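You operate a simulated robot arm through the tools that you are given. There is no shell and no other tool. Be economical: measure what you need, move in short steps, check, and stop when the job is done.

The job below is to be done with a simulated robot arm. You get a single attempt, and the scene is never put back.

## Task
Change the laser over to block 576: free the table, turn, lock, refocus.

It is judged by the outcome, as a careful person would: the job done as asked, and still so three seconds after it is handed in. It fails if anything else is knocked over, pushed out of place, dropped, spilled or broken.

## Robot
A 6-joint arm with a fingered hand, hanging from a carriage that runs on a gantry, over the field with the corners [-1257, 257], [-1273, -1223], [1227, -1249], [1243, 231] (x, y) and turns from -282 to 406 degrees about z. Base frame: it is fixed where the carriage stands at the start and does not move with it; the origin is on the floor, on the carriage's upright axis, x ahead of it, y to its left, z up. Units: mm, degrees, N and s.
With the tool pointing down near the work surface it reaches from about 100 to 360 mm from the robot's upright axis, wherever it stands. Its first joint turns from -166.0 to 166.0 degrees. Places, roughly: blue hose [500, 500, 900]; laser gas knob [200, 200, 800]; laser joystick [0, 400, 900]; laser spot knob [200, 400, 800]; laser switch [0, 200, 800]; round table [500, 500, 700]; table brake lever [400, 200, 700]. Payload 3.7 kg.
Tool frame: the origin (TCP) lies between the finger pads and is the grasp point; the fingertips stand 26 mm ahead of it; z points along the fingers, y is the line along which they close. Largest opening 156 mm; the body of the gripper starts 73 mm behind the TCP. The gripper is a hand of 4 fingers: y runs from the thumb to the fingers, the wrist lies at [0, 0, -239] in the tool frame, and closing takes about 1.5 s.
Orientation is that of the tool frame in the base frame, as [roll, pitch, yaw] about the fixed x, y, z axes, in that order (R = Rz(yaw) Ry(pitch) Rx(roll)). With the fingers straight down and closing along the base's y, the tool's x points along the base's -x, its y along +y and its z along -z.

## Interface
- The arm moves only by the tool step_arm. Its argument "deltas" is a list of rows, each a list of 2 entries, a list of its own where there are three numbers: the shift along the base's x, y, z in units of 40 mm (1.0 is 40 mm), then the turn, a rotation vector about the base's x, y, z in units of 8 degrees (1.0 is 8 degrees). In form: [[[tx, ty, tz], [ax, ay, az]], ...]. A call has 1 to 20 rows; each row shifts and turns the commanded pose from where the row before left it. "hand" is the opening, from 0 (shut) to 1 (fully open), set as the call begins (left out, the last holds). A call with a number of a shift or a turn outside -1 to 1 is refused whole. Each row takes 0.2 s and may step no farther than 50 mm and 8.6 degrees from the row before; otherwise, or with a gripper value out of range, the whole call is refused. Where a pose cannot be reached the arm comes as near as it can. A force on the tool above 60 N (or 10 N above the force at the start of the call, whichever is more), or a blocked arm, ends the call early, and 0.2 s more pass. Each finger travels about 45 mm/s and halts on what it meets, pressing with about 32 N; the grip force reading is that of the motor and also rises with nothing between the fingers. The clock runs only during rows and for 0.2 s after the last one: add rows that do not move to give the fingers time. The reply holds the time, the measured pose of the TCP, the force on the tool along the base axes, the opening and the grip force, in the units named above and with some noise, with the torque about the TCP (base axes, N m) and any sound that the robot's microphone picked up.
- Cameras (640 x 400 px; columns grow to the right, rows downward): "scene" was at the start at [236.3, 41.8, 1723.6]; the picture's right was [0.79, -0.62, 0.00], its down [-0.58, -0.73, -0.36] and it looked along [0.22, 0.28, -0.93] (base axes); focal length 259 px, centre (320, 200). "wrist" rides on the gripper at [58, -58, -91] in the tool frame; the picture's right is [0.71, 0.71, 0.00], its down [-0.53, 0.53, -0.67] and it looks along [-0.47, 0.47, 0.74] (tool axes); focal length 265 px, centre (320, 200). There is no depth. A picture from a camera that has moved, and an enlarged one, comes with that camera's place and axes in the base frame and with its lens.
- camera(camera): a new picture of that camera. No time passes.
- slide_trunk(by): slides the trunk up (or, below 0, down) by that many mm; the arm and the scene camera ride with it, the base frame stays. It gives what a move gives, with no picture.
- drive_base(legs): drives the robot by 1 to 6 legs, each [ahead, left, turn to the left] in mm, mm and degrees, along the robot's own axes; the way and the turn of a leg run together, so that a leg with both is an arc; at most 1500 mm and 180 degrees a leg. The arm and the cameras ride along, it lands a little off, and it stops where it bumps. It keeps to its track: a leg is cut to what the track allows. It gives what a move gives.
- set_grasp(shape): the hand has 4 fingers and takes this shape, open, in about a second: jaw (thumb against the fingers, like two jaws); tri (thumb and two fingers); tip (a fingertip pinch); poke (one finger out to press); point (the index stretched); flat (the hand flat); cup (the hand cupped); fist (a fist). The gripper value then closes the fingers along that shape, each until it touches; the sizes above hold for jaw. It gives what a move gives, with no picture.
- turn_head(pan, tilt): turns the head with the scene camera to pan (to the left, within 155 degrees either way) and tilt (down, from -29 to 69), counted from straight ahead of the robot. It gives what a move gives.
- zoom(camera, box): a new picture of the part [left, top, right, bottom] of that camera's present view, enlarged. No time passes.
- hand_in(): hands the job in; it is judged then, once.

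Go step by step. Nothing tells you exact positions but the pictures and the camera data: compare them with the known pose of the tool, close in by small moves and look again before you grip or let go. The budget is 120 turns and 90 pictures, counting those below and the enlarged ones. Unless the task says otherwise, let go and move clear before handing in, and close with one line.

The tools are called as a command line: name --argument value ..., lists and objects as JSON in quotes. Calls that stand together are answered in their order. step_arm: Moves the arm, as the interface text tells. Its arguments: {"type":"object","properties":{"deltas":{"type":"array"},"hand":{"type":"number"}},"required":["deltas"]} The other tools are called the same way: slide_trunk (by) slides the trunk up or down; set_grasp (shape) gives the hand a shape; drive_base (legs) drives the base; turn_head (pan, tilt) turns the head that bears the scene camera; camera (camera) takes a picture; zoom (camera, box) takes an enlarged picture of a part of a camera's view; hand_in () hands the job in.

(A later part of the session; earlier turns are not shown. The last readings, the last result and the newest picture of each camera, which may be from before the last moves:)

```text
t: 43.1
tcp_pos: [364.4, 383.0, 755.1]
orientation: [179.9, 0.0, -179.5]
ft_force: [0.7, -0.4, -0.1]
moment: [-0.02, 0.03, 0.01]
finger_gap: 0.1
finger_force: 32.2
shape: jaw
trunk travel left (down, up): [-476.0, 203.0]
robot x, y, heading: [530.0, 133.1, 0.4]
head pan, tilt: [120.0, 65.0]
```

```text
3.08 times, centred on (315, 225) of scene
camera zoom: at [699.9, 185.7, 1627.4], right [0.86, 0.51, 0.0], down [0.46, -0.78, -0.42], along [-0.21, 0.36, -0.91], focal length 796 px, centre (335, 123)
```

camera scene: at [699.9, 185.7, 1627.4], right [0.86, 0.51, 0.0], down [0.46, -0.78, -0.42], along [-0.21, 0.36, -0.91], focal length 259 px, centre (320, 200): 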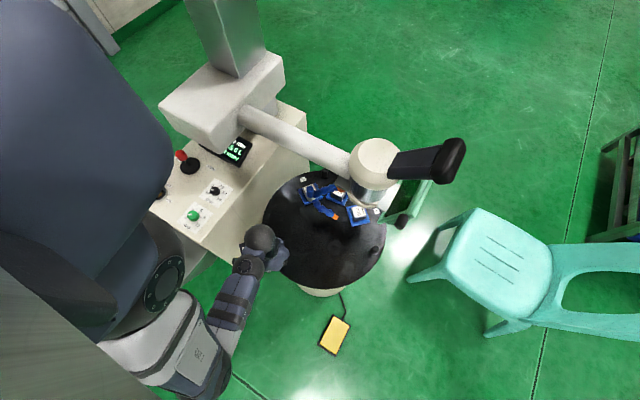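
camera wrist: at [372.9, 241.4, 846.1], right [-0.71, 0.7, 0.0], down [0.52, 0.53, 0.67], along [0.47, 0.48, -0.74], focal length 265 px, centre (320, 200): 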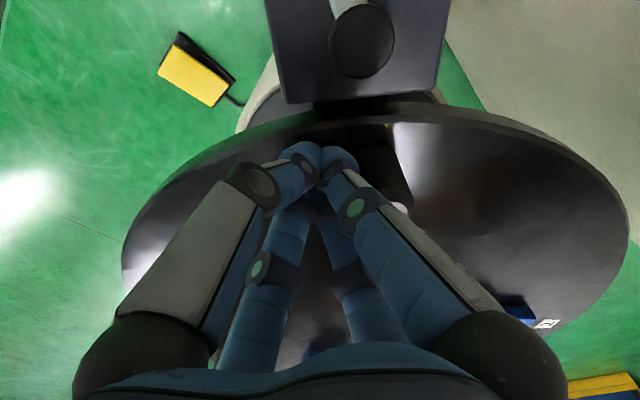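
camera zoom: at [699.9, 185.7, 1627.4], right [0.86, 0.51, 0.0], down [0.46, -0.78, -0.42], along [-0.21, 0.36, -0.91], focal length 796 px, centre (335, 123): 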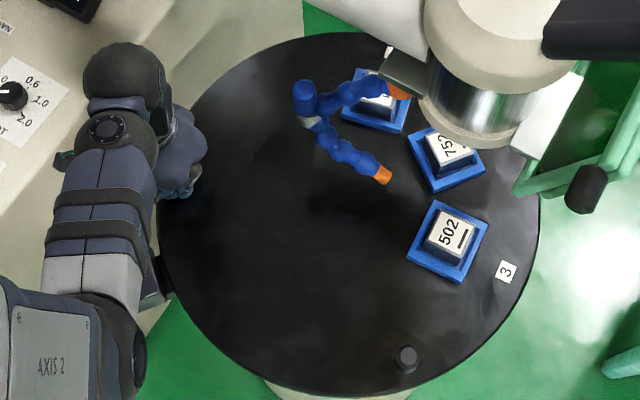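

Table has turned about 40°. Now I rise and go round to the peg now at (702, 340), arriving on its far side to finish the turn.

step_arm --deltas '[[[0.2, -0.37, 0], [0, 0, 0]], [[0, 0, 0.95], [0, 0, 0]], [[0, 0, 0.95], [0, 0, 0]], [[0.8, -0.42, 0], [0, 0, 0]], [[0.8, -0.42, 0], [0, 0, 0]], [[0.8, -0.42, 0], [0, 0, 0]], [[0.8, -0.42, 0], [0, 0, 0]], [[0.86, 0.28, 0], [0, 0, 0]], [[0.86, 0.28, 0], [0, 0, 0]], [[0.86, 0.28, 0], [0, 0, 0]], [[0.86, 0.28, 0], [0, 0, 0]], [[0.86, 0.28, 0], [0, 0, 0]], [[0.86, 0.28, 0], [0, 0, 0]], [[0.86, 0.28, 0], [0, 0, 0]], [[0, 0, 0], [0, 0, 0]]]'

camera --camera "wrist"

zoom --camera "scene" --box '[230, 140, 420, 300]'

```text
t: 46.3
tcp_pos: [743.5, 376.8, 831.6]
orientation: [179.9, 0.2, -179.4]
ft_force: [1.1, 0.1, 0.4]
moment: [-0.01, 0.03, 0.0]
finger_gap: 0.0
finger_force: 32.1
shape: jaw
trunk travel left (down, up): [-476.0, 203.0]
robot x, y, heading: [527.7, 134.9, 0.6]
head pan, tilt: [120.0, 65.0]
```

```text
50 pictures are left
camera wrist: at [685.9, 318.0, 923.5], right [-0.71, 0.7, 0.0], down [0.52, 0.53, 0.67], along [0.47, 0.48, -0.74], focal length 265 px, centre (320, 200)
```

wrist: 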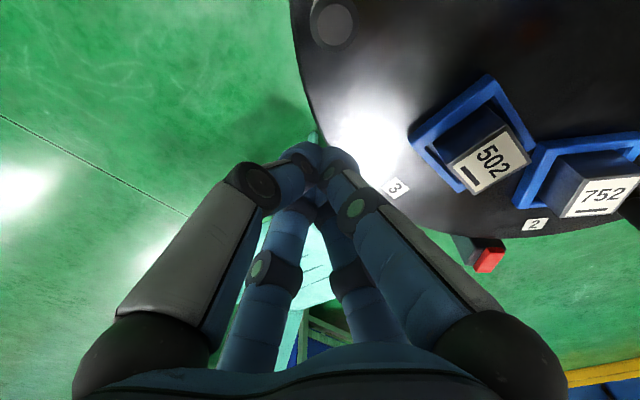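

```text
2.50 times, centred on (325, 220) of scene
camera zoom: at [700.0, 185.7, 1627.5], right [0.86, 0.51, 0.0], down [0.46, -0.78, -0.42], along [-0.21, 0.36, -0.91], focal length 647 px, centre (308, 150)
```

zoom: 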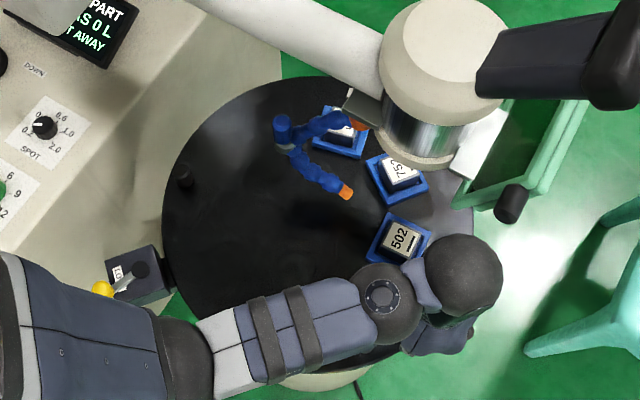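

The display shows "(NO) PART" in between stations, so it will help. I'm correctly on the far side of the peg; lower and push it clockwise.

step_arm --deltas '[[[0, 0, -0.95], [0, 0, 0]], [[0, 0, -0.95], [0, 0, 0]], [[-0.2, -0.22, 0], [0, 0, 0]], [[-0.2, -0.22, 0], [0, 0, 0]], [[-0.156, -0.21, 0], [0, 0, 0]], [[-0.156, -0.21, 0], [0, 0, 0]], [[-0.175, -0.205, 0], [0, 0, 0]], [[-0.175, -0.205, 0], [0, 0, 0]], [[-0.194, -0.183, 0], [0, 0, 0]], [[-0.194, -0.183, 0], [0, 0, 0]], [[-0.217, -0.162, 0], [0, 0, 0]], [[-0.217, -0.162, 0], [0, 0, 0]], [[-0.232, -0.137, 0], [0, 0, 0]], [[-0.232, -0.137, 0], [0, 0, 0]], [[0, 0, 0], [0, 0, 0]]]'

camera --camera "wrist"

zoom --camera "scene" --box '[230, 140, 420, 300]'

```text
t: 49.5
tcp_pos: [646.7, 285.6, 755.3]
orientation: [179.9, 0.1, -179.5]
ft_force: [-0.3, -0.2, -0.8]
moment: [0.0, 0.04, 0.02]
finger_gap: 0.1
finger_force: 31.9
shape: jaw
trunk travel left (down, up): [-476.0, 203.0]
robot x, y, heading: [526.7, 134.6, 0.5]
head pan, tilt: [120.0, 65.0]
```

```text
48 pictures are left
camera wrist: at [589.8, 227.9, 848.2], right [-0.71, 0.7, 0.0], down [0.52, 0.53, 0.67], along [0.47, 0.48, -0.74], focal length 265 px, centre (320, 200)
```

wrist: 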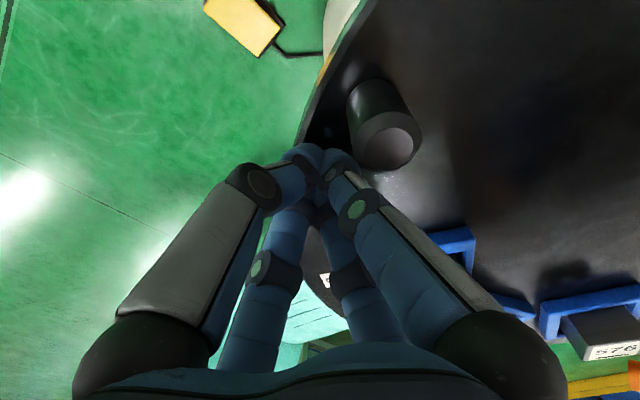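

```text
2.50 times, centred on (325, 220) of scene
camera zoom: at [699.9, 185.7, 1627.4], right [0.86, 0.51, 0.0], down [0.46, -0.78, -0.42], along [-0.21, 0.36, -0.91], focal length 647 px, centre (308, 150)
```

zoom: 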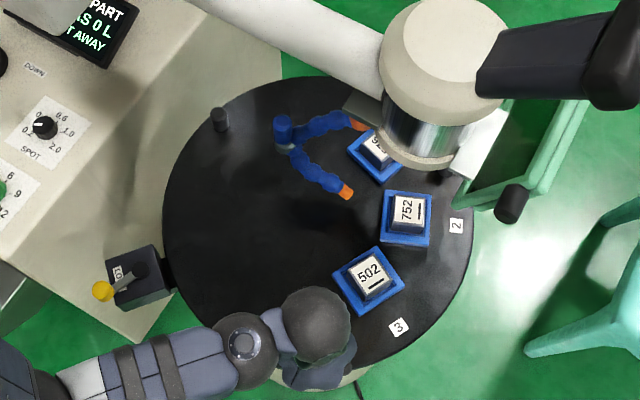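

About 71° done, 29° left. I'll push another ~24° then fine-tune with the display and label 1 against the red index.

step_arm --deltas '[[[-0.21, -0.095, 0], [0, 0, 0]], [[-0.21, -0.095, 0], [0, 0, 0]], [[-0.256, -0.087, 0], [0, 0, 0]], [[-0.256, -0.087, 0], [0, 0, 0]], [[-0.26, -0.062, 0], [0, 0, 0]], [[-0.26, -0.062, 0], [0, 0, 0]], [[-0.27, -0.03, 0], [0, 0, 0]], [[-0.27, -0.03, 0], [0, 0, 0]], [[0, 0, 0], [0, 0, 0]]]'

zoom --camera "scene" --box '[230, 130, 420, 290]'

```text
t: 51.5
tcp_pos: [568.3, 267.2, 754.5]
orientation: [-180.0, 0.0, -179.5]
ft_force: [-0.2, -0.1, 0.3]
moment: [0.01, -0.02, -0.01]
finger_gap: 0.0
finger_force: 32.1
shape: jaw
trunk travel left (down, up): [-476.0, 203.0]
robot x, y, heading: [527.2, 134.9, 0.7]
head pan, tilt: [120.0, 65.0]
```

```text
2.50 times, centred on (325, 210) of scene
camera zoom: at [699.9, 185.7, 1627.4], right [0.86, 0.51, 0.0], down [0.46, -0.78, -0.42], along [-0.21, 0.36, -0.91], focal length 647 px, centre (308, 175)
```

zoom: 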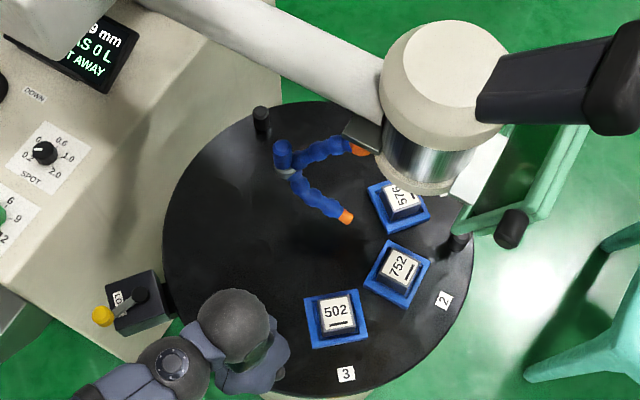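

The display again shows "9 mm": block 576 is nearly under the beam. My estimate is 3–6° still to go; I'll push ~3.5° more and compare.

step_arm --deltas '[[[-0.16, 0, 0], [0, 0, 0]], [[-0.16, 0, 0], [0, 0, 0]], [[0, 0, 0], [0, 0, 0]]]'

zoom --camera "scene" --box '[300, 160, 400, 240]'

camera --camera "wrist"

```text
t: 52.3
tcp_pos: [556.0, 264.1, 754.7]
orientation: [180.0, 0.0, -179.5]
ft_force: [-0.3, 0.7, 0.3]
moment: [-0.01, 0.02, 0.03]
finger_gap: 0.0
finger_force: 31.8
shape: jaw
trunk travel left (down, up): [-476.0, 203.0]
robot x, y, heading: [528.3, 136.2, 0.4]
head pan, tilt: [120.0, 65.0]
```

```text
5.00 times, centred on (350, 200) of scene
camera zoom: at [699.9, 185.7, 1627.4], right [0.86, 0.51, 0.0], down [0.46, -0.78, -0.42], along [-0.21, 0.36, -0.91], focal length 1294 px, centre (170, 200)
```

zoom: 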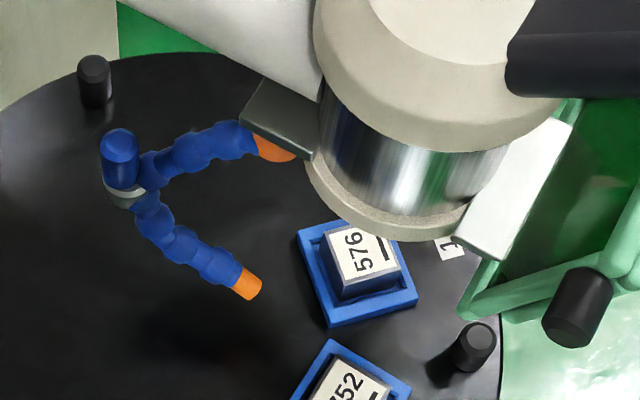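

```text
44 pictures are left
camera wrist: at [497.3, 206.5, 846.6], right [-0.71, 0.7, 0.0], down [0.52, 0.53, 0.67], along [0.47, 0.48, -0.74], focal length 265 px, centre (320, 200)
```

wrist: 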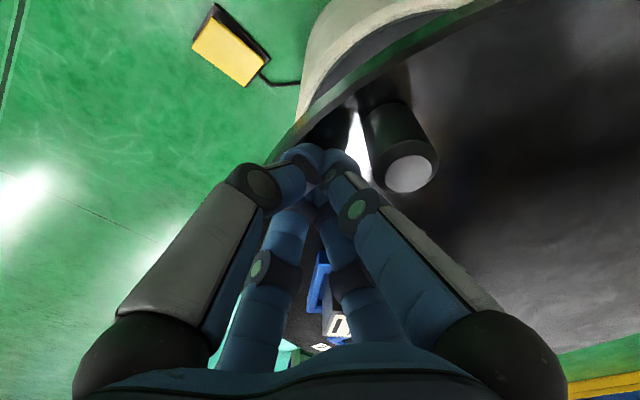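

Comparing with the original 502 picture, about 2° (7 mm at the peg) remain. I'll push that.

step_arm --deltas '[[[-0.1, 0.0, 0], [0, 0, 0]], [[-0.08, 0, 0], [0, 0, 0]], [[0, 0, 0], [0, 0, 0]]]'

zoom --camera "scene" --box '[300, 160, 400, 240]'

```text
t: 53.1
tcp_pos: [549.2, 265.8, 753.7]
orientation: [179.9, -0.1, -179.4]
ft_force: [0.0, 1.4, -0.5]
moment: [0.0, -0.01, -0.03]
finger_gap: 0.0
finger_force: 31.7
shape: jaw
trunk travel left (down, up): [-476.0, 203.0]
robot x, y, heading: [528.8, 135.5, 0.5]
head pan, tilt: [120.0, 65.0]
```

```text
5.00 times, centred on (350, 200) of scene
camera zoom: at [699.9, 185.7, 1627.4], right [0.86, 0.51, 0.0], down [0.46, -0.78, -0.42], along [-0.21, 0.36, -0.91], focal length 1294 px, centre (170, 200)
```

zoom: 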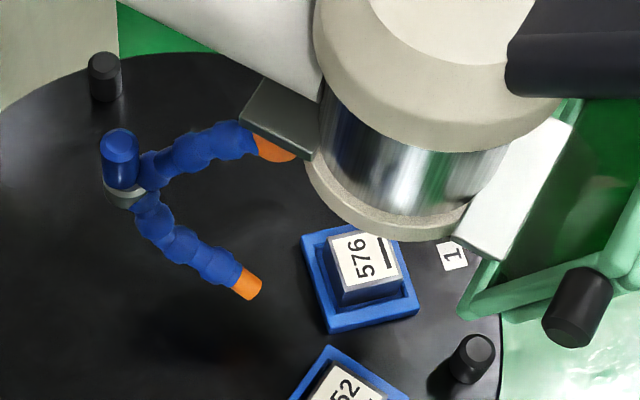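

Label 1 is now exactly where label 3 was. I'll back the hand off, rise, and check label 1 against the red index with the wrist camera.

step_arm --deltas '[[[0.4, 0, 0], [0, 0, 0]], [[0, 0, 0.95], [0, 0, 0]], [[0, 0, 0.95], [0, 0, 0]], [[0.95, 0.4, 0], [0, 0, 0]], [[0.95, 0.4, 0], [0, 0, 0]], [[0.95, 0.4, 0], [0, 0, 0]], [[0.95, 0.4, 0], [0, 0, 0]], [[0, 0, 0], [0, 0, 0]]]'

camera --camera "wrist"

```text
t: 54.9
tcp_pos: [716.3, 331.5, 832.9]
orientation: [-179.9, 0.1, -179.5]
ft_force: [0.1, -0.2, 0.6]
moment: [-0.02, 0.0, 0.01]
finger_gap: 0.0
finger_force: 31.6
shape: jaw
trunk travel left (down, up): [-476.0, 203.0]
robot x, y, heading: [527.7, 132.5, 0.7]
head pan, tilt: [120.0, 65.0]
```

```text
42 pictures are left
camera wrist: at [657.3, 273.4, 924.9], right [-0.71, 0.7, 0.0], down [0.52, 0.53, 0.67], along [0.47, 0.48, -0.74], focal length 265 px, centre (320, 200)
```

wrist: 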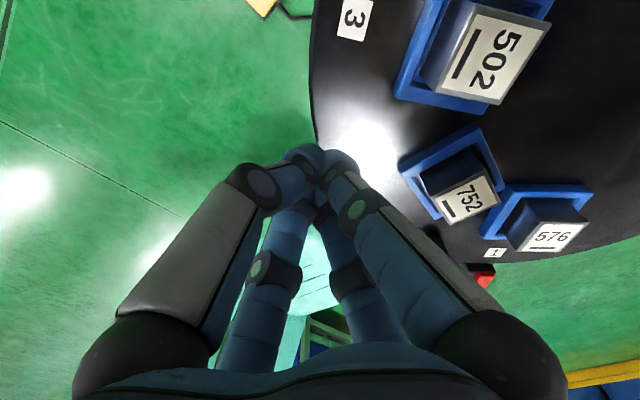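

Table aligned: the radial line through label 1 hits the red index. Now over to the lever's outer side to swing it back to lock.

step_arm --deltas '[[[-0.99, -0.27, 0], [0, 0, 0]], [[-0.99, -0.27, 0], [0, 0, 0]], [[-0.99, -0.27, 0], [0, 0, 0]], [[-0.99, -0.27, 0], [0, 0, 0]], [[-0.99, -0.27, 0], [0, 0, 0]], [[-0.99, -0.27, 0], [0, 0, 0]], [[-0.99, -0.27, 0], [0, 0, 0]], [[-0.99, -0.27, 0], [0, 0, 0]], [[-0.99, -0.27, 0], [0, 0, 0]], [[-0.99, -0.27, 0], [0, 0, 0]], [[0, 0, 0], [0, 0, 0]]]'

camera --camera "wrist"

camera --camera "scene"

```text
t: 57.3
tcp_pos: [317.3, 220.4, 829.2]
orientation: [180.0, 0.1, -179.6]
ft_force: [-0.4, -0.6, 0.4]
moment: [0.03, -0.01, 0.0]
finger_gap: 0.0
finger_force: 32.3
shape: jaw
trunk travel left (down, up): [-476.0, 203.0]
robot x, y, heading: [527.3, 130.5, 0.4]
head pan, tilt: [120.0, 65.0]
```

```text
41 pictures are left
camera wrist: at [260.2, 162.1, 921.8], right [-0.71, 0.7, 0.0], down [0.52, 0.53, 0.67], along [0.47, 0.48, -0.74], focal length 265 px, centre (320, 200)
```

wrist: 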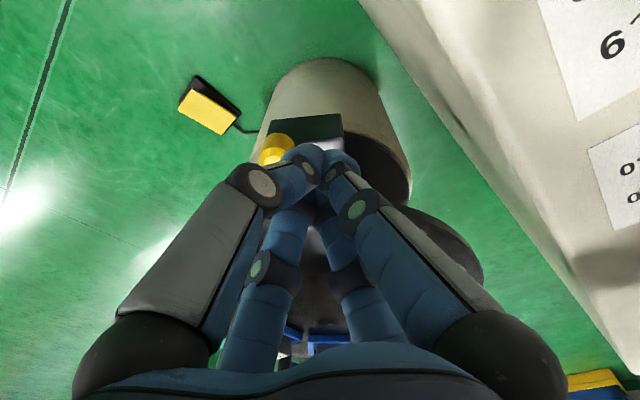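

```text
40 pictures are left
camera scene: at [699.8, 185.7, 1627.4], right [0.86, 0.51, 0.0], down [0.46, -0.78, -0.42], along [-0.21, 0.36, -0.91], focal length 259 px, centre (320, 200)
```

scene: 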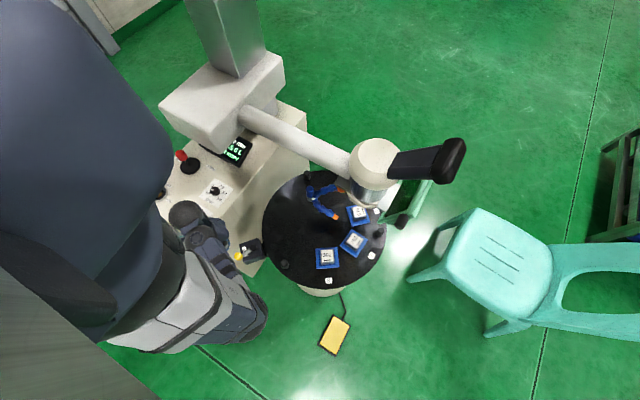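

The knob is at (357, 215), 40 mm to the +x side of my fingertips. Lowering beside it, watching the force.

step_arm --deltas '[[[-0.1, 0.1, -0.6], [0, 0, 0]], [[0, 0, -0.6], [0, 0, 0]], [[0, 0, -0.3], [0, 0, 0]], [[0, 0, -0.3], [0, 0, 0]], [[0, 0, 0], [0, 0, 0]]]'

camera --camera "wrist"

```text
t: 58.5
tcp_pos: [317.7, 226.4, 755.2]
orientation: [-180.0, 0.1, -179.5]
ft_force: [0.3, -0.7, 0.4]
moment: [0.01, -0.01, 0.0]
finger_gap: 0.1
finger_force: 31.8
shape: jaw
trunk travel left (down, up): [-476.0, 203.0]
robot x, y, heading: [528.9, 134.7, 0.4]
head pan, tilt: [120.0, 65.0]
```

```text
39 pictures are left
camera wrist: at [258.6, 167.3, 848.5], right [-0.71, 0.7, 0.0], down [0.52, 0.53, 0.67], along [0.47, 0.48, -0.74], focal length 265 px, centre (320, 200)
```

wrist: 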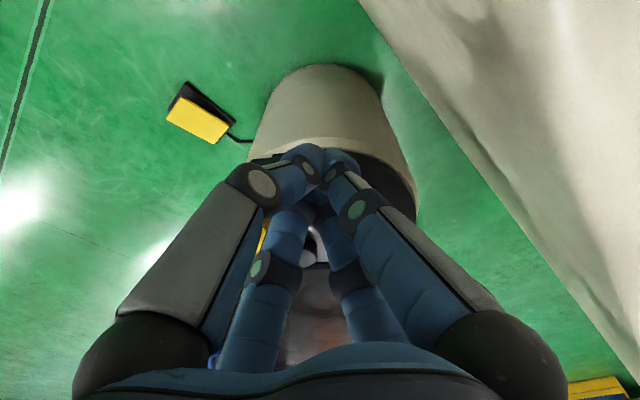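

Pushing the knob back along its arc.

step_arm --deltas '[[[0.18, -0.02, 0], [0, 0, 0]], [[0.16, -0.16, 0], [0, 0, 0]], [[0.16, -0.16, 0], [0, 0, 0]], [[0.19, -0.1, 0], [0, 0, 0]], [[0.19, -0.1, 0], [0, 0, 0]], [[0.21, -0.05, 0], [0, 0, 0]], [[0.21, -0.05, 0], [0, 0, 0]], [[0, 0, 0], [0, 0, 0]]]'

camera --camera "wrist"

```text
t: 60.3
tcp_pos: [368.5, 200.2, 759.1]
orientation: [-180.0, 0.0, -179.4]
ft_force: [-0.8, -1.6, -0.5]
moment: [0.03, 0.02, -0.01]
finger_gap: 0.1
finger_force: 32.1
shape: jaw
trunk travel left (down, up): [-476.0, 203.0]
robot x, y, heading: [529.9, 133.3, 0.4]
head pan, tilt: [120.0, 65.0]
```

```text
38 pictures are left
camera wrist: at [310.5, 140.3, 850.9], right [-0.71, 0.7, 0.0], down [0.52, 0.53, 0.67], along [0.47, 0.48, -0.74], focal length 265 px, centre (320, 200)
```

wrist: 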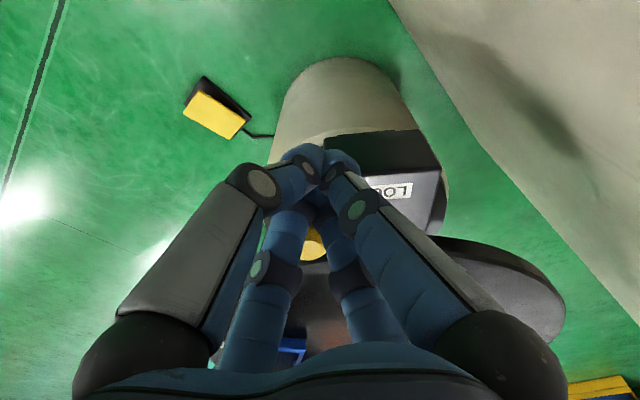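

The knob follows. Continuing to its stop.

step_arm --deltas '[[[0.23, 0.02, 0], [0, 0, 0]], [[0.23, 0.03, 0], [0, 0, 0]], [[0.2, 0.07, 0], [0, 0, 0]], [[0.15, 0.15, 0], [0, 0, 0]], [[0.12, 0.12, 0], [0, 0, 0]], [[0, 0, 0], [0, 0, 0]]]'

camera --camera "wrist"

```text
t: 61.7
tcp_pos: [395.0, 209.3, 760.1]
orientation: [-179.9, -0.5, -179.2]
ft_force: [-37.1, -28.3, -9.5]
moment: [-0.07, 0.07, 0.24]
finger_gap: 0.0
finger_force: 31.9
shape: jaw
trunk travel left (down, up): [-476.0, 203.0]
robot x, y, heading: [531.5, 135.0, 0.4]
head pan, tilt: [120.0, 65.0]
```

```text
37 pictures are left
camera wrist: at [338.0, 150.3, 853.0], right [-0.72, 0.7, 0.0], down [0.52, 0.54, 0.66], along [0.46, 0.48, -0.75], focal length 265 px, centre (320, 200)
```

wrist: 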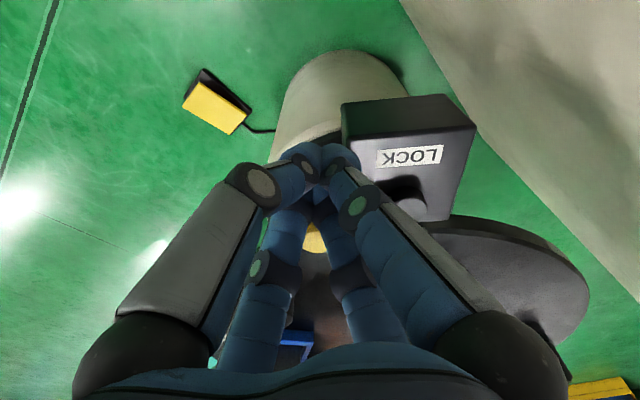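

Firm stop at ~47 N: locked. Backing off and rising to view the lever, the table and the display.

step_arm --deltas '[[[-0.6, -0.5, 0], [0, 0, 0]], [[0, 0, 0.9], [0, 0, 0]], [[0, 0, 0.9], [0, 0, 0]], [[0.5, -0.5, 0.5], [0, 0, 0]], [[0.5, -0.5, 0.5], [0, 0, 0]], [[0.9, 0, 0], [0, 0, 0]], [[0.9, 0, 0], [0, 0, 0]], [[0.9, 0, 0], [0, 0, 0]], [[0.9, 0.3, 0], [0, 0, 0]], [[0.9, 0.3, 0], [0, 0, 0]], [[0, 0, 0], [0, 0, 0]]]'

camera --camera "scene"

zoom --camera "scene" --box '[230, 130, 420, 290]'

```text
t: 64.1
tcp_pos: [599.7, 188.9, 869.2]
orientation: [180.0, 0.1, -179.5]
ft_force: [-0.3, 0.4, 0.3]
moment: [0.03, 0.01, 0.0]
finger_gap: 0.2
finger_force: 32.6
shape: jaw
out of reach, approached as far as the arm can: row 5, 8
trunk travel left (down, up): [-476.0, 203.0]
robot x, y, heading: [525.4, 134.3, 0.6]
head pan, tilt: [120.0, 65.0]
```

```text
36 pictures are left
camera scene: at [700.1, 185.8, 1627.5], right [0.86, 0.51, 0.0], down [0.46, -0.78, -0.42], along [-0.21, 0.36, -0.91], focal length 259 px, centre (320, 200)
```

scene: 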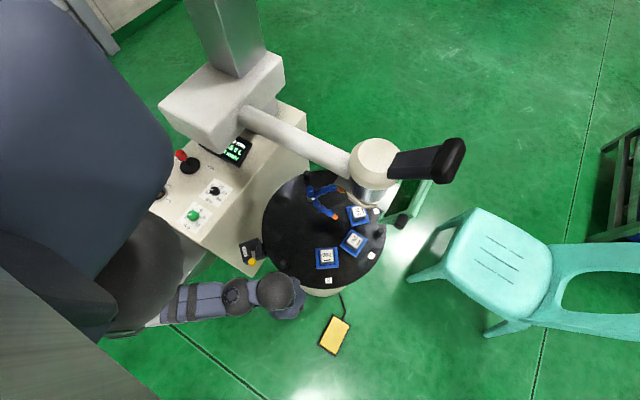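

```text
2.50 times, centred on (325, 210) of scene
camera zoom: at [700.1, 185.8, 1627.5], right [0.86, 0.51, 0.0], down [0.46, -0.78, -0.42], along [-0.21, 0.36, -0.91], focal length 647 px, centre (308, 175)
```

zoom: 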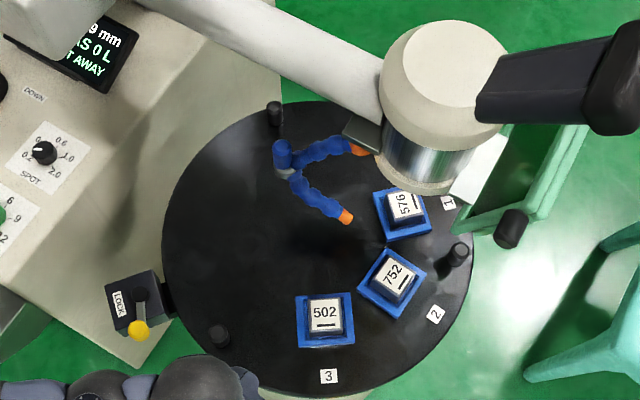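

Locked with 576 at the index. The joystick sits at about (18, 385, 893) with UP toward -x and DOWN toward +x. I'll raise the trunk and drive to within reach of it.

slide_trunk --by 100

drive_base --legs '[[-267, 13, 0]]'

turn_head --pan 115 --tilt 60

camera --camera "scene"

```text
t: 65.4
tcp_pos: [599.9, 188.3, 969.1]
orientation: [-179.9, 0.1, -179.6]
ft_force: [0.6, -0.5, -0.1]
moment: [-0.02, 0.0, 0.03]
finger_gap: 0.0
finger_force: 32.0
shape: jaw
trunk travel left (down, up): [-576.0, 103.0]
robot x, y, heading: [530.3, 133.9, 0.3]
head pan, tilt: [120.0, 65.0]
```

```text
t: 67.3
tcp_pos: [337.2, 198.8, 969.3]
orientation: [180.0, 0.1, -179.6]
ft_force: [-0.3, 0.0, 0.7]
moment: [-0.04, -0.01, -0.02]
finger_gap: 0.2
finger_force: 31.9
shape: jaw
trunk travel left (down, up): [-576.0, 103.0]
robot x, y, heading: [263.5, 140.4, 0.4]
head pan, tilt: [120.0, 65.0]
```

```text
t: 67.9
tcp_pos: [335.9, 200.2, 968.6]
orientation: [-180.0, 0.1, -179.6]
ft_force: [0.8, 0.7, -0.3]
moment: [-0.01, -0.02, -0.01]
finger_gap: 0.0
finger_force: 31.4
shape: jaw
trunk travel left (down, up): [-576.0, 103.0]
robot x, y, heading: [267.0, 146.5, 0.3]
head pan, tilt: [115.0, 60.0]
```

```text
34 pictures are left
camera scene: at [438.8, 204.0, 1733.0], right [0.9, 0.43, 0.0], down [0.37, -0.78, -0.5], along [-0.21, 0.45, -0.87], focal length 259 px, centre (320, 200)
```

scene: 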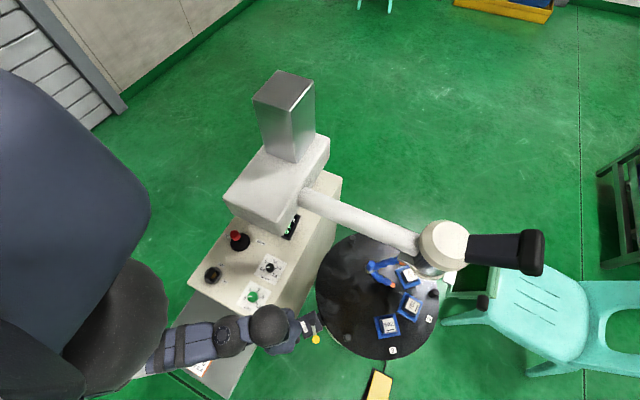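

zoom --camera "scene" --box '[200, 200, 320, 300]'

```text
4.00 times, centred on (260, 250) of scene
camera zoom: at [438.8, 204.0, 1733.0], right [0.9, 0.43, 0.0], down [0.37, -0.78, -0.5], along [-0.21, 0.45, -0.87], focal length 1036 px, centre (560, 0)
```

zoom: 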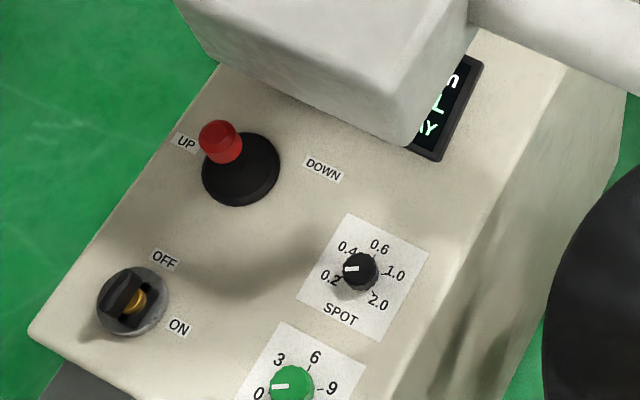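

The laser body's front face is only ~55 mm beyond the joystick, so I'll yaw the hand 90° and tilt it 30° back, staying high, before approaching.

step_arm --deltas '[[[-0.45, 0.2, 0.035], [0, 0, 0.94]], [[-0.45, 0.2, 0.035], [0, 0, 0.94]], [[-0.45, 0.2, 0.035], [0, 0, 0.94]], [[-0.45, 0.2, 0.035], [0, 0, 0.94]], [[-0.45, 0.2, 0.035], [0, 0, 0.94]], [[-0.45, 0.2, 0.035], [0, 0, 0.94]], [[-0.45, 0.2, 0.035], [0, 0, 0.94]], [[-0.45, 0.2, 0.035], [0, 0, 0.94]], [[-0.45, 0.2, 0.035], [0, 0, 0.94]], [[-0.45, 0.2, 0.035], [0, 0, 0.94]], [[-0.45, 0.2, 0.035], [0, 0, 0.94]], [[-0.45, 0.2, 0.035], [0, 0, 0.94]], [[0, 0, 0], [0.94, 0, 0]], [[0, 0, 0], [0.94, 0, 0]], [[0, 0, 0], [0.94, 0, 0]], [[0, 0, 0], [0.94, 0, 0]], [[0, 0, 0], [0, 0, 0]]]'

camera --camera "wrist"

camera --camera "scene"

```text
t: 71.5
tcp_pos: [109.3, 288.4, 1007.4]
orientation: [-179.6, 30.1, -89.4]
ft_force: [0.4, 0.4, 0.3]
moment: [-0.02, 0.0, -0.01]
finger_gap: 0.0
finger_force: 31.7
shape: jaw
out of reach, approached as far as the arm can: row 16
trunk travel left (down, up): [-576.0, 103.0]
robot x, y, heading: [262.4, 143.7, 0.2]
head pan, tilt: [115.0, 60.0]
```

```text
32 pictures are left
camera wrist: at [167.5, 192.6, 1059.1], right [-0.7, -0.62, -0.36], down [-0.53, 0.12, 0.84], along [-0.48, 0.78, -0.41], focal length 265 px, centre (320, 200)
```

wrist: 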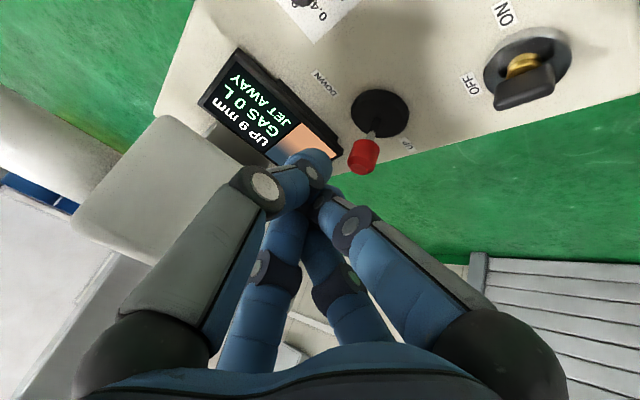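

```text
31 pictures are left
camera scene: at [438.8, 204.1, 1733.0], right [0.9, 0.43, 0.0], down [0.37, -0.78, -0.5], along [-0.21, 0.45, -0.87], focal length 259 px, centre (320, 200)
```

scene: 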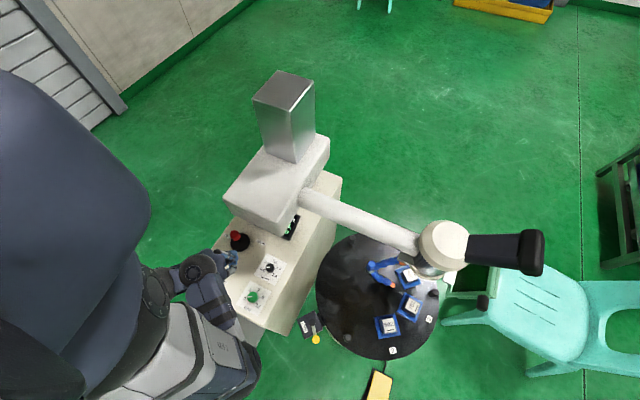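

From this pose the wrist camera reads the display ("UP 9 mm") and the joystick. I'll bring the fingertips down beside the joystick knob on its +x (DOWN) side.

step_arm --deltas '[[[-0.15, 0.5, -0.6], [0, 0, 0]], [[-0.15, 0.5, -0.6], [0, 0, 0]], [[-0.15, 0.5, -0.6], [0, 0, 0]], [[-0.15, 0.5, -0.6], [0, 0, 0]], [[0, 0, 0], [0, 0, 0]]]'

camera --camera "wrist"

```text
t: 72.7
tcp_pos: [59.4, 340.7, 1007.8]
orientation: [-179.5, 30.0, -89.4]
ft_force: [-0.1, 0.0, -0.5]
moment: [0.01, 0.0, -0.02]
finger_gap: 0.1
finger_force: 32.0
shape: jaw
out of reach, approached as far as the arm can: row 1, 2, 3, 4
trunk travel left (down, up): [-576.0, 103.0]
robot x, y, heading: [265.7, 143.1, 0.3]
head pan, tilt: [115.0, 60.0]
```

```text
30 pictures are left
camera wrist: at [118.2, 245.5, 1059.2], right [-0.7, -0.62, -0.36], down [-0.53, 0.12, 0.84], along [-0.48, 0.78, -0.41], focal length 265 px, centre (320, 200)
```

wrist: 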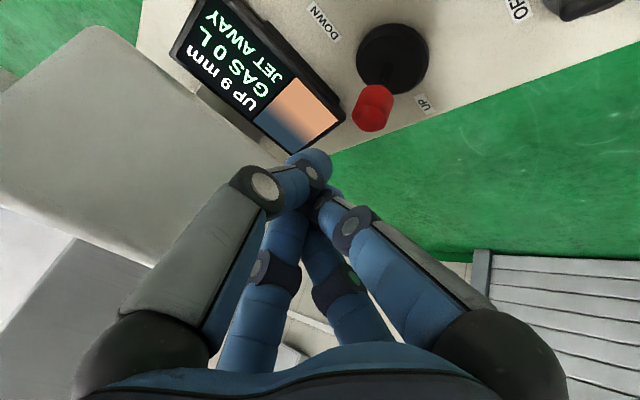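

The arm can't go lower in this tilt, so I'll shift slightly +x for clearance and lower the trunk by 100 mm.

step_arm --deltas '[[[0.5, 0, 0.1], [0, 0, 0]], [[0, 0, 0], [0, 0, 0]]]'

slide_trunk --by -70

camera --camera "scene"

camera --camera "wrist"

```text
t: 73.3
tcp_pos: [80.9, 341.0, 1013.1]
orientation: [-179.8, 30.1, -89.3]
ft_force: [0.4, -0.2, 0.4]
moment: [-0.02, -0.01, 0.0]
finger_gap: 0.0
finger_force: 31.9
shape: jaw
trunk travel left (down, up): [-576.0, 103.0]
robot x, y, heading: [260.9, 145.1, 0.4]
head pan, tilt: [115.0, 60.0]
```

```text
t: 74.4
tcp_pos: [80.1, 341.9, 942.4]
orientation: [-179.6, 30.2, -89.3]
ft_force: [0.1, 0.5, -0.8]
moment: [-0.03, -0.02, 0.01]
finger_gap: 0.2
finger_force: 32.0
shape: jaw
trunk travel left (down, up): [-506.0, 173.0]
robot x, y, heading: [264.9, 146.8, 0.6]
head pan, tilt: [115.0, 60.0]
```

```text
29 pictures are left
camera scene: at [438.8, 204.1, 1663.0], right [0.9, 0.43, 0.0], down [0.37, -0.78, -0.5], along [-0.21, 0.45, -0.87], focal length 259 px, centre (320, 200)
```

scene: 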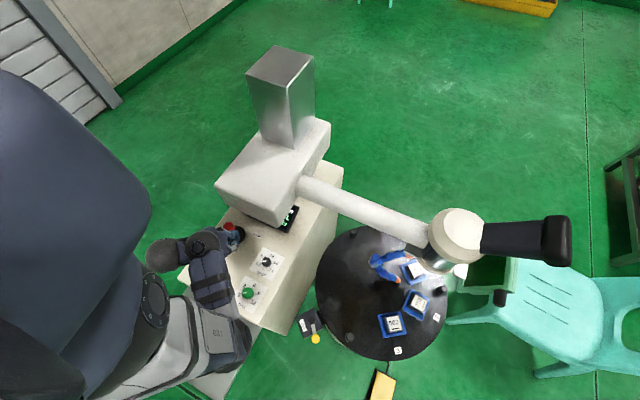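

```text
28 pictures are left
camera wrist: at [139.1, 245.2, 994.1], right [-0.7, -0.62, -0.36], down [-0.53, 0.12, 0.84], along [-0.48, 0.78, -0.41], focal length 265 px, centre (320, 200)
```

wrist: 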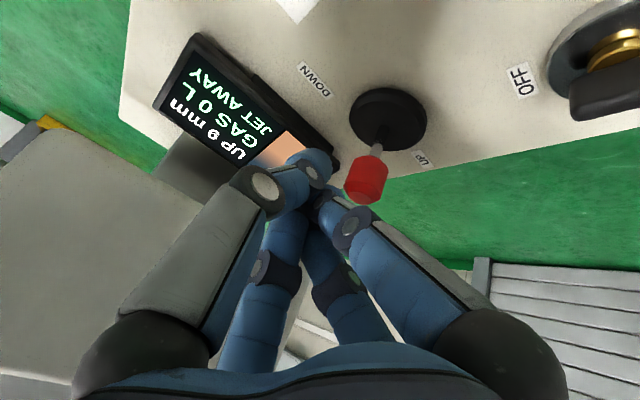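

Clear. Lower another 38 mm by trunk, then move +y alongside the knob.

slide_trunk --by -40

step_arm --deltas '[[[0, 0.35, 0], [0, 0, 0]], [[0, 0.35, 0], [0, 0, 0]], [[-0.2, 0, 0], [0, 0, 0]], [[0, 0, 0], [0, 0, 0]]]'

camera --camera "wrist"

```text
t: 75.2
tcp_pos: [80.8, 340.9, 902.4]
orientation: [-179.6, 30.1, -89.3]
ft_force: [-1.0, 0.3, -0.1]
moment: [-0.04, 0.01, 0.02]
finger_gap: 0.0
finger_force: 32.3
shape: jaw
trunk travel left (down, up): [-466.0, 213.0]
robot x, y, heading: [265.5, 144.4, 0.5]
head pan, tilt: [115.0, 60.0]
```

```text
t: 76.2
tcp_pos: [70.8, 367.9, 905.5]
orientation: [-179.6, 30.0, -89.3]
ft_force: [0.4, -0.1, 0.8]
moment: [-0.02, -0.03, -0.01]
finger_gap: 0.0
finger_force: 32.2
shape: jaw
out of reach, approached as far as the arm can: row 1
trunk travel left (down, up): [-466.0, 213.0]
robot x, y, heading: [268.9, 145.2, 0.6]
head pan, tilt: [115.0, 60.0]
```

```text
27 pictures are left
camera wrist: at [129.5, 272.4, 957.2], right [-0.7, -0.62, -0.36], down [-0.53, 0.12, 0.84], along [-0.48, 0.78, -0.41], focal length 265 px, centre (320, 200)
```

wrist: 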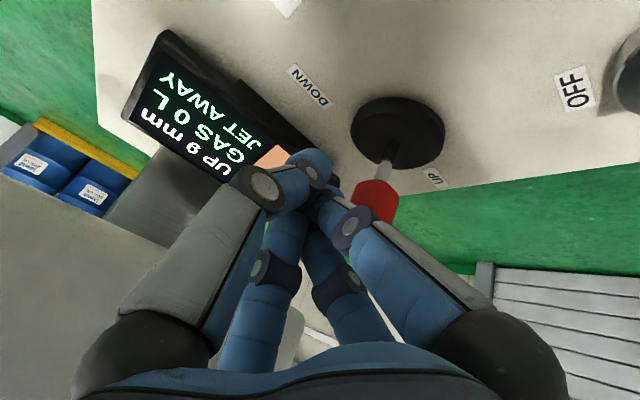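

I can read the display while pushing. The fingertips are on the DOWN side of the knob; a small push toward UP (-x) to see how the reading responds.

step_arm --deltas '[[[-0.2, 0, 0], [0, 0, 0]], [[-0.15, 0, 0], [0, 0, 0]], [[-0.15, 0, 0], [0, 0, 0]]]'

camera --camera "wrist"

```text
t: 77.0
tcp_pos: [51.5, 367.8, 905.2]
orientation: [-179.6, 30.1, -89.4]
ft_force: [0.3, 0.2, -0.6]
moment: [0.01, 0.01, 0.01]
finger_gap: 0.3
finger_force: 32.0
shape: jaw
trunk travel left (down, up): [-466.0, 213.0]
robot x, y, heading: [268.0, 143.8, 0.3]
head pan, tilt: [115.0, 60.0]
```

```text
26 pictures are left
camera wrist: at [110.0, 272.4, 955.9], right [-0.7, -0.62, -0.36], down [-0.53, 0.12, 0.84], along [-0.48, 0.78, -0.41], focal length 265 px, centre (320, 200)
```

wrist: 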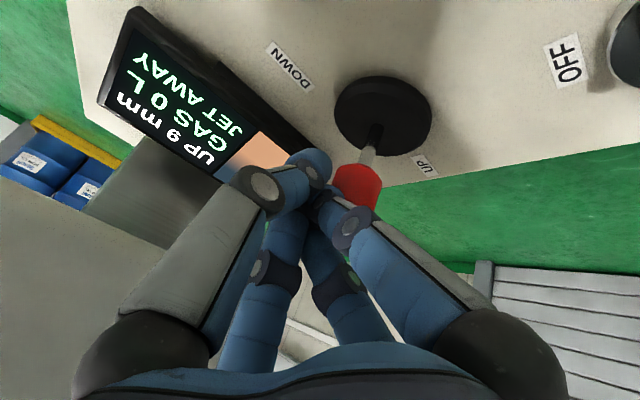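

step_arm --deltas '[[[-0.15, 0, 0], [0, 0, 0]], [[-0.15, 0, 0], [0, 0, 0]]]'

camera --camera "wrist"

```text
t: 77.6
tcp_pos: [39.9, 368.3, 905.2]
orientation: [-179.5, 30.1, -89.2]
ft_force: [-0.6, -0.6, 0.5]
moment: [0.0, 0.01, -0.03]
finger_gap: 0.1
finger_force: 31.9
shape: jaw
trunk travel left (down, up): [-466.0, 213.0]
robot x, y, heading: [266.0, 148.2, 0.2]
head pan, tilt: [115.0, 60.0]
```

```text
25 pictures are left
camera wrist: at [98.1, 272.8, 956.2], right [-0.7, -0.62, -0.36], down [-0.53, 0.12, 0.84], along [-0.48, 0.78, -0.41], focal length 265 px, centre (320, 200)
```

wrist: 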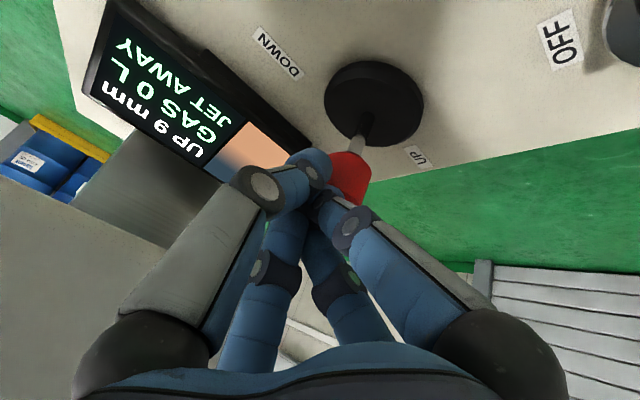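

step_arm --deltas '[[[-0.15, 0, 0], [0, 0, 0]], [[-0.1, 0, 0], [0, 0, 0]]]'

camera --camera "wrist"

```text
t: 78.2
tcp_pos: [30.3, 367.8, 905.3]
orientation: [-179.6, 30.1, -89.3]
ft_force: [-0.8, -0.1, 1.4]
moment: [0.05, 0.01, 0.04]
finger_gap: 0.0
finger_force: 31.7
shape: jaw
trunk travel left (down, up): [-466.0, 213.0]
robot x, y, heading: [269.3, 145.2, 0.4]
head pan, tilt: [115.0, 60.0]
```

```text
24 pictures are left
camera wrist: at [88.5, 272.5, 956.5], right [-0.7, -0.62, -0.36], down [-0.53, 0.12, 0.84], along [-0.48, 0.78, -0.41], focal length 265 px, centre (320, 200)
```

wrist: 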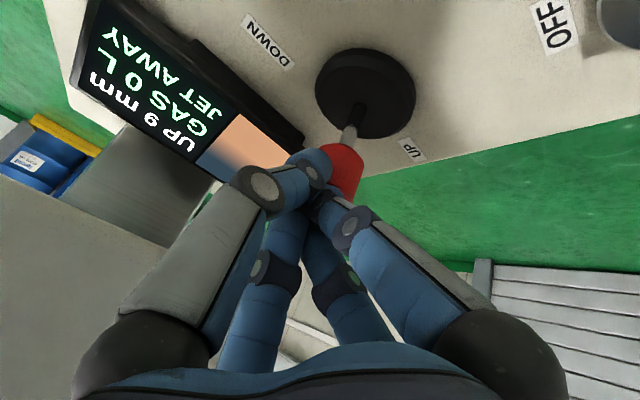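

No contact force yet; the knob centre seems lower (z≈873) than my tips. I'll back off a little, lower 18 mm, and push again.

step_arm --deltas '[[[0.4, 0, 0], [0, 0, 0]], [[0.1, 0, 0], [0, 0, 0]]]'

slide_trunk --by -18

step_arm --deltas '[[[-0.2, 0, 0], [0, 0, 0]], [[-0.2, 0, 0], [0, 0, 0]], [[-0.1, 0, 0], [0, 0, 0]]]'

camera --camera "wrist"

```text
t: 78.8
tcp_pos: [51.1, 368.7, 904.8]
orientation: [-179.7, 30.1, -89.3]
ft_force: [-0.5, 0.3, -0.9]
moment: [-0.01, 0.01, 0.01]
finger_gap: 0.0
finger_force: 32.5
shape: jaw
trunk travel left (down, up): [-466.0, 213.0]
robot x, y, heading: [265.5, 142.5, 0.6]
head pan, tilt: [115.0, 60.0]
```

```text
t: 79.5
tcp_pos: [49.4, 368.6, 885.9]
orientation: [-179.6, 30.1, -89.2]
ft_force: [0.5, -0.5, 0.0]
moment: [0.01, 0.0, 0.02]
finger_gap: 0.1
finger_force: 31.5
shape: jaw
trunk travel left (down, up): [-448.0, 231.0]
robot x, y, heading: [265.4, 143.5, 0.3]
head pan, tilt: [115.0, 60.0]
```

```text
t: 80.3
tcp_pos: [32.1, 368.8, 885.6]
orientation: [-179.7, 30.1, -89.3]
ft_force: [1.2, -0.4, 1.2]
moment: [0.01, 0.06, -0.01]
finger_gap: 0.0
finger_force: 31.4
shape: jaw
trunk travel left (down, up): [-448.0, 231.0]
robot x, y, heading: [268.0, 146.3, 0.1]
head pan, tilt: [115.0, 60.0]
```

```text
23 pictures are left
camera wrist: at [89.7, 274.6, 936.7], right [-0.7, -0.62, -0.36], down [-0.53, 0.12, 0.84], along [-0.48, 0.78, -0.41], focal length 265 px, centre (320, 200)
```

wrist: 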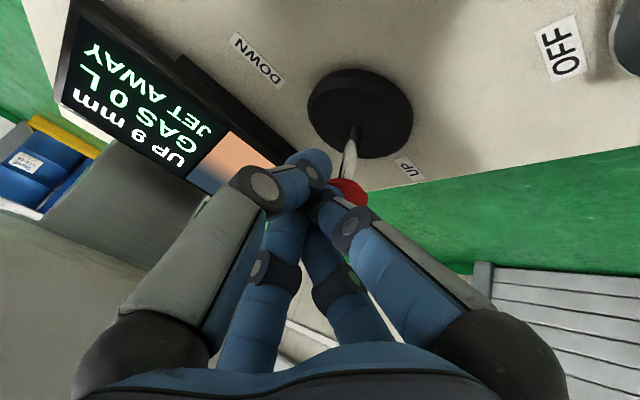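

step_arm --deltas '[[[-0.15, 0, 0], [0, 0, 0]], [[-0.1, 0, 0], [0, 0, 0]]]'

camera --camera "wrist"

```text
t: 80.9
tcp_pos: [20.6, 370.2, 885.4]
orientation: [-179.6, 30.2, -89.3]
ft_force: [2.9, 1.5, 1.3]
moment: [0.01, -0.02, -0.08]
finger_gap: 0.0
finger_force: 31.6
shape: jaw
trunk travel left (down, up): [-448.0, 231.0]
robot x, y, heading: [265.0, 142.2, 0.2]
head pan, tilt: [115.0, 60.0]
```

```text
22 pictures are left
camera wrist: at [79.3, 274.2, 936.4], right [-0.7, -0.62, -0.36], down [-0.53, 0.11, 0.84], along [-0.48, 0.78, -0.41], focal length 265 px, centre (320, 200)
```

wrist: 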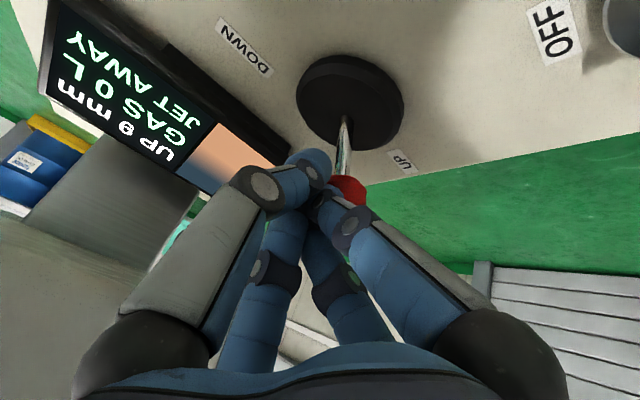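

Light spring contact now (3 N). Pushing a little farther and holding briefly.

step_arm --deltas '[[[-0.2, 0, 0], [0, 0, 0]], [[0, 0, 0], [0, 0, 0]]]'

camera --camera "wrist"

```text
t: 81.5
tcp_pos: [15.4, 370.3, 883.5]
orientation: [-179.4, 30.2, -89.3]
ft_force: [18.4, -5.9, 15.5]
moment: [0.31, -0.07, -0.35]
finger_gap: 0.0
finger_force: 31.9
shape: jaw
trunk travel left (down, up): [-448.0, 231.0]
robot x, y, heading: [265.9, 144.8, 0.2]
head pan, tilt: [115.0, 60.0]
```

```text
21 pictures are left
camera wrist: at [73.5, 273.7, 935.4], right [-0.7, -0.62, -0.36], down [-0.53, 0.12, 0.84], along [-0.47, 0.78, -0.41], focal length 265 px, centre (320, 200)
```

wrist: 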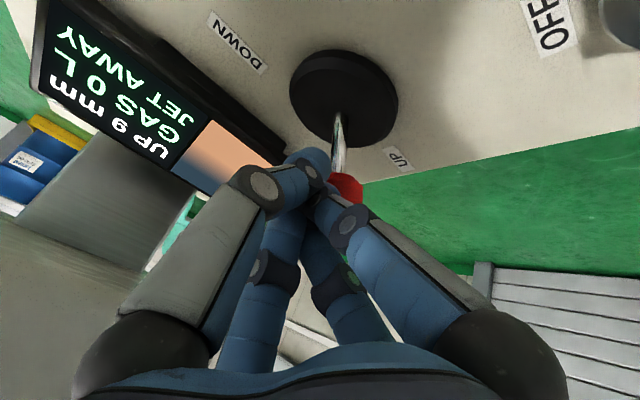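

The force jumped to ~20 N (stick at its stop?). I'll hold a second and read the display closely.

step_arm --deltas '[[[0.02, 0, 0], [0, 0, 0]], [[0, 0, 0], [0, 0, 0]], [[0, 0, 0], [0, 0, 0]], [[0, 0, 0], [0, 0, 0]]]'

zoom --camera "wrist" --box '[20, 0, 420, 250]'

```text
t: 82.5
tcp_pos: [15.3, 369.2, 884.6]
orientation: [-179.6, 30.1, -89.1]
ft_force: [13.1, -0.1, 1.8]
moment: [0.02, -0.11, -0.34]
finger_gap: 0.0
finger_force: 32.0
shape: jaw
trunk travel left (down, up): [-448.0, 231.0]
robot x, y, heading: [264.6, 145.0, 0.2]
head pan, tilt: [115.0, 60.0]
```

```text
1.60 times, centred on (220, 125) of wrist
camera zoom: at [73.7, 273.8, 935.6], right [-0.7, -0.62, -0.36], down [-0.53, 0.12, 0.84], along [-0.48, 0.78, -0.41], focal length 425 px, centre (480, 320)
```

zoom: 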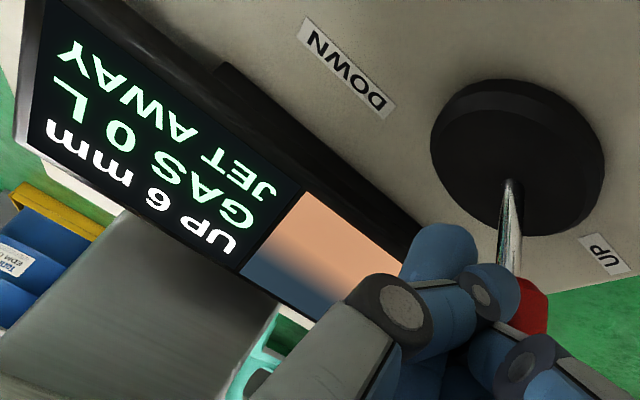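

The reading dropped to "UP 6 mm": pushing UP is right, about 3 mm/s. Hold one more second.

step_arm --deltas '[[[0, 0, 0], [0, 0, 0]], [[0, 0, 0], [0, 0, 0]], [[0, 0, 0], [0, 0, 0]]]'

zoom --camera "wrist" --box '[20, 0, 420, 250]'

```text
t: 83.3
tcp_pos: [15.0, 370.1, 883.5]
orientation: [-179.4, 30.1, -89.3]
ft_force: [13.4, -0.7, 0.8]
moment: [0.05, -0.07, -0.31]
finger_gap: 0.1
finger_force: 32.2
shape: jaw
trunk travel left (down, up): [-448.0, 231.0]
robot x, y, heading: [265.0, 142.6, 0.5]
head pan, tilt: [115.0, 60.0]
```

```text
1.60 times, centred on (220, 125) of wrist
camera zoom: at [73.6, 274.1, 935.9], right [-0.7, -0.62, -0.36], down [-0.53, 0.12, 0.84], along [-0.48, 0.78, -0.41], focal length 425 px, centre (480, 320)
```

zoom: 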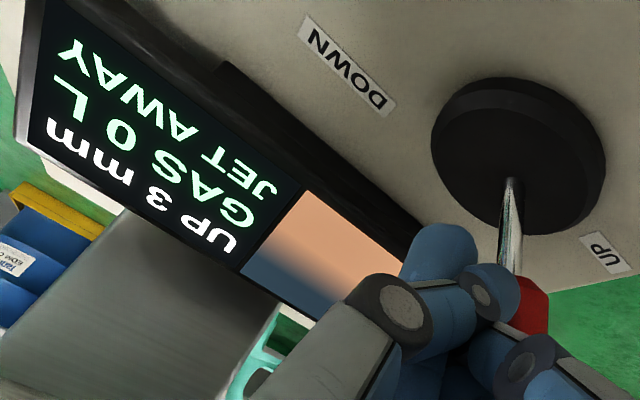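

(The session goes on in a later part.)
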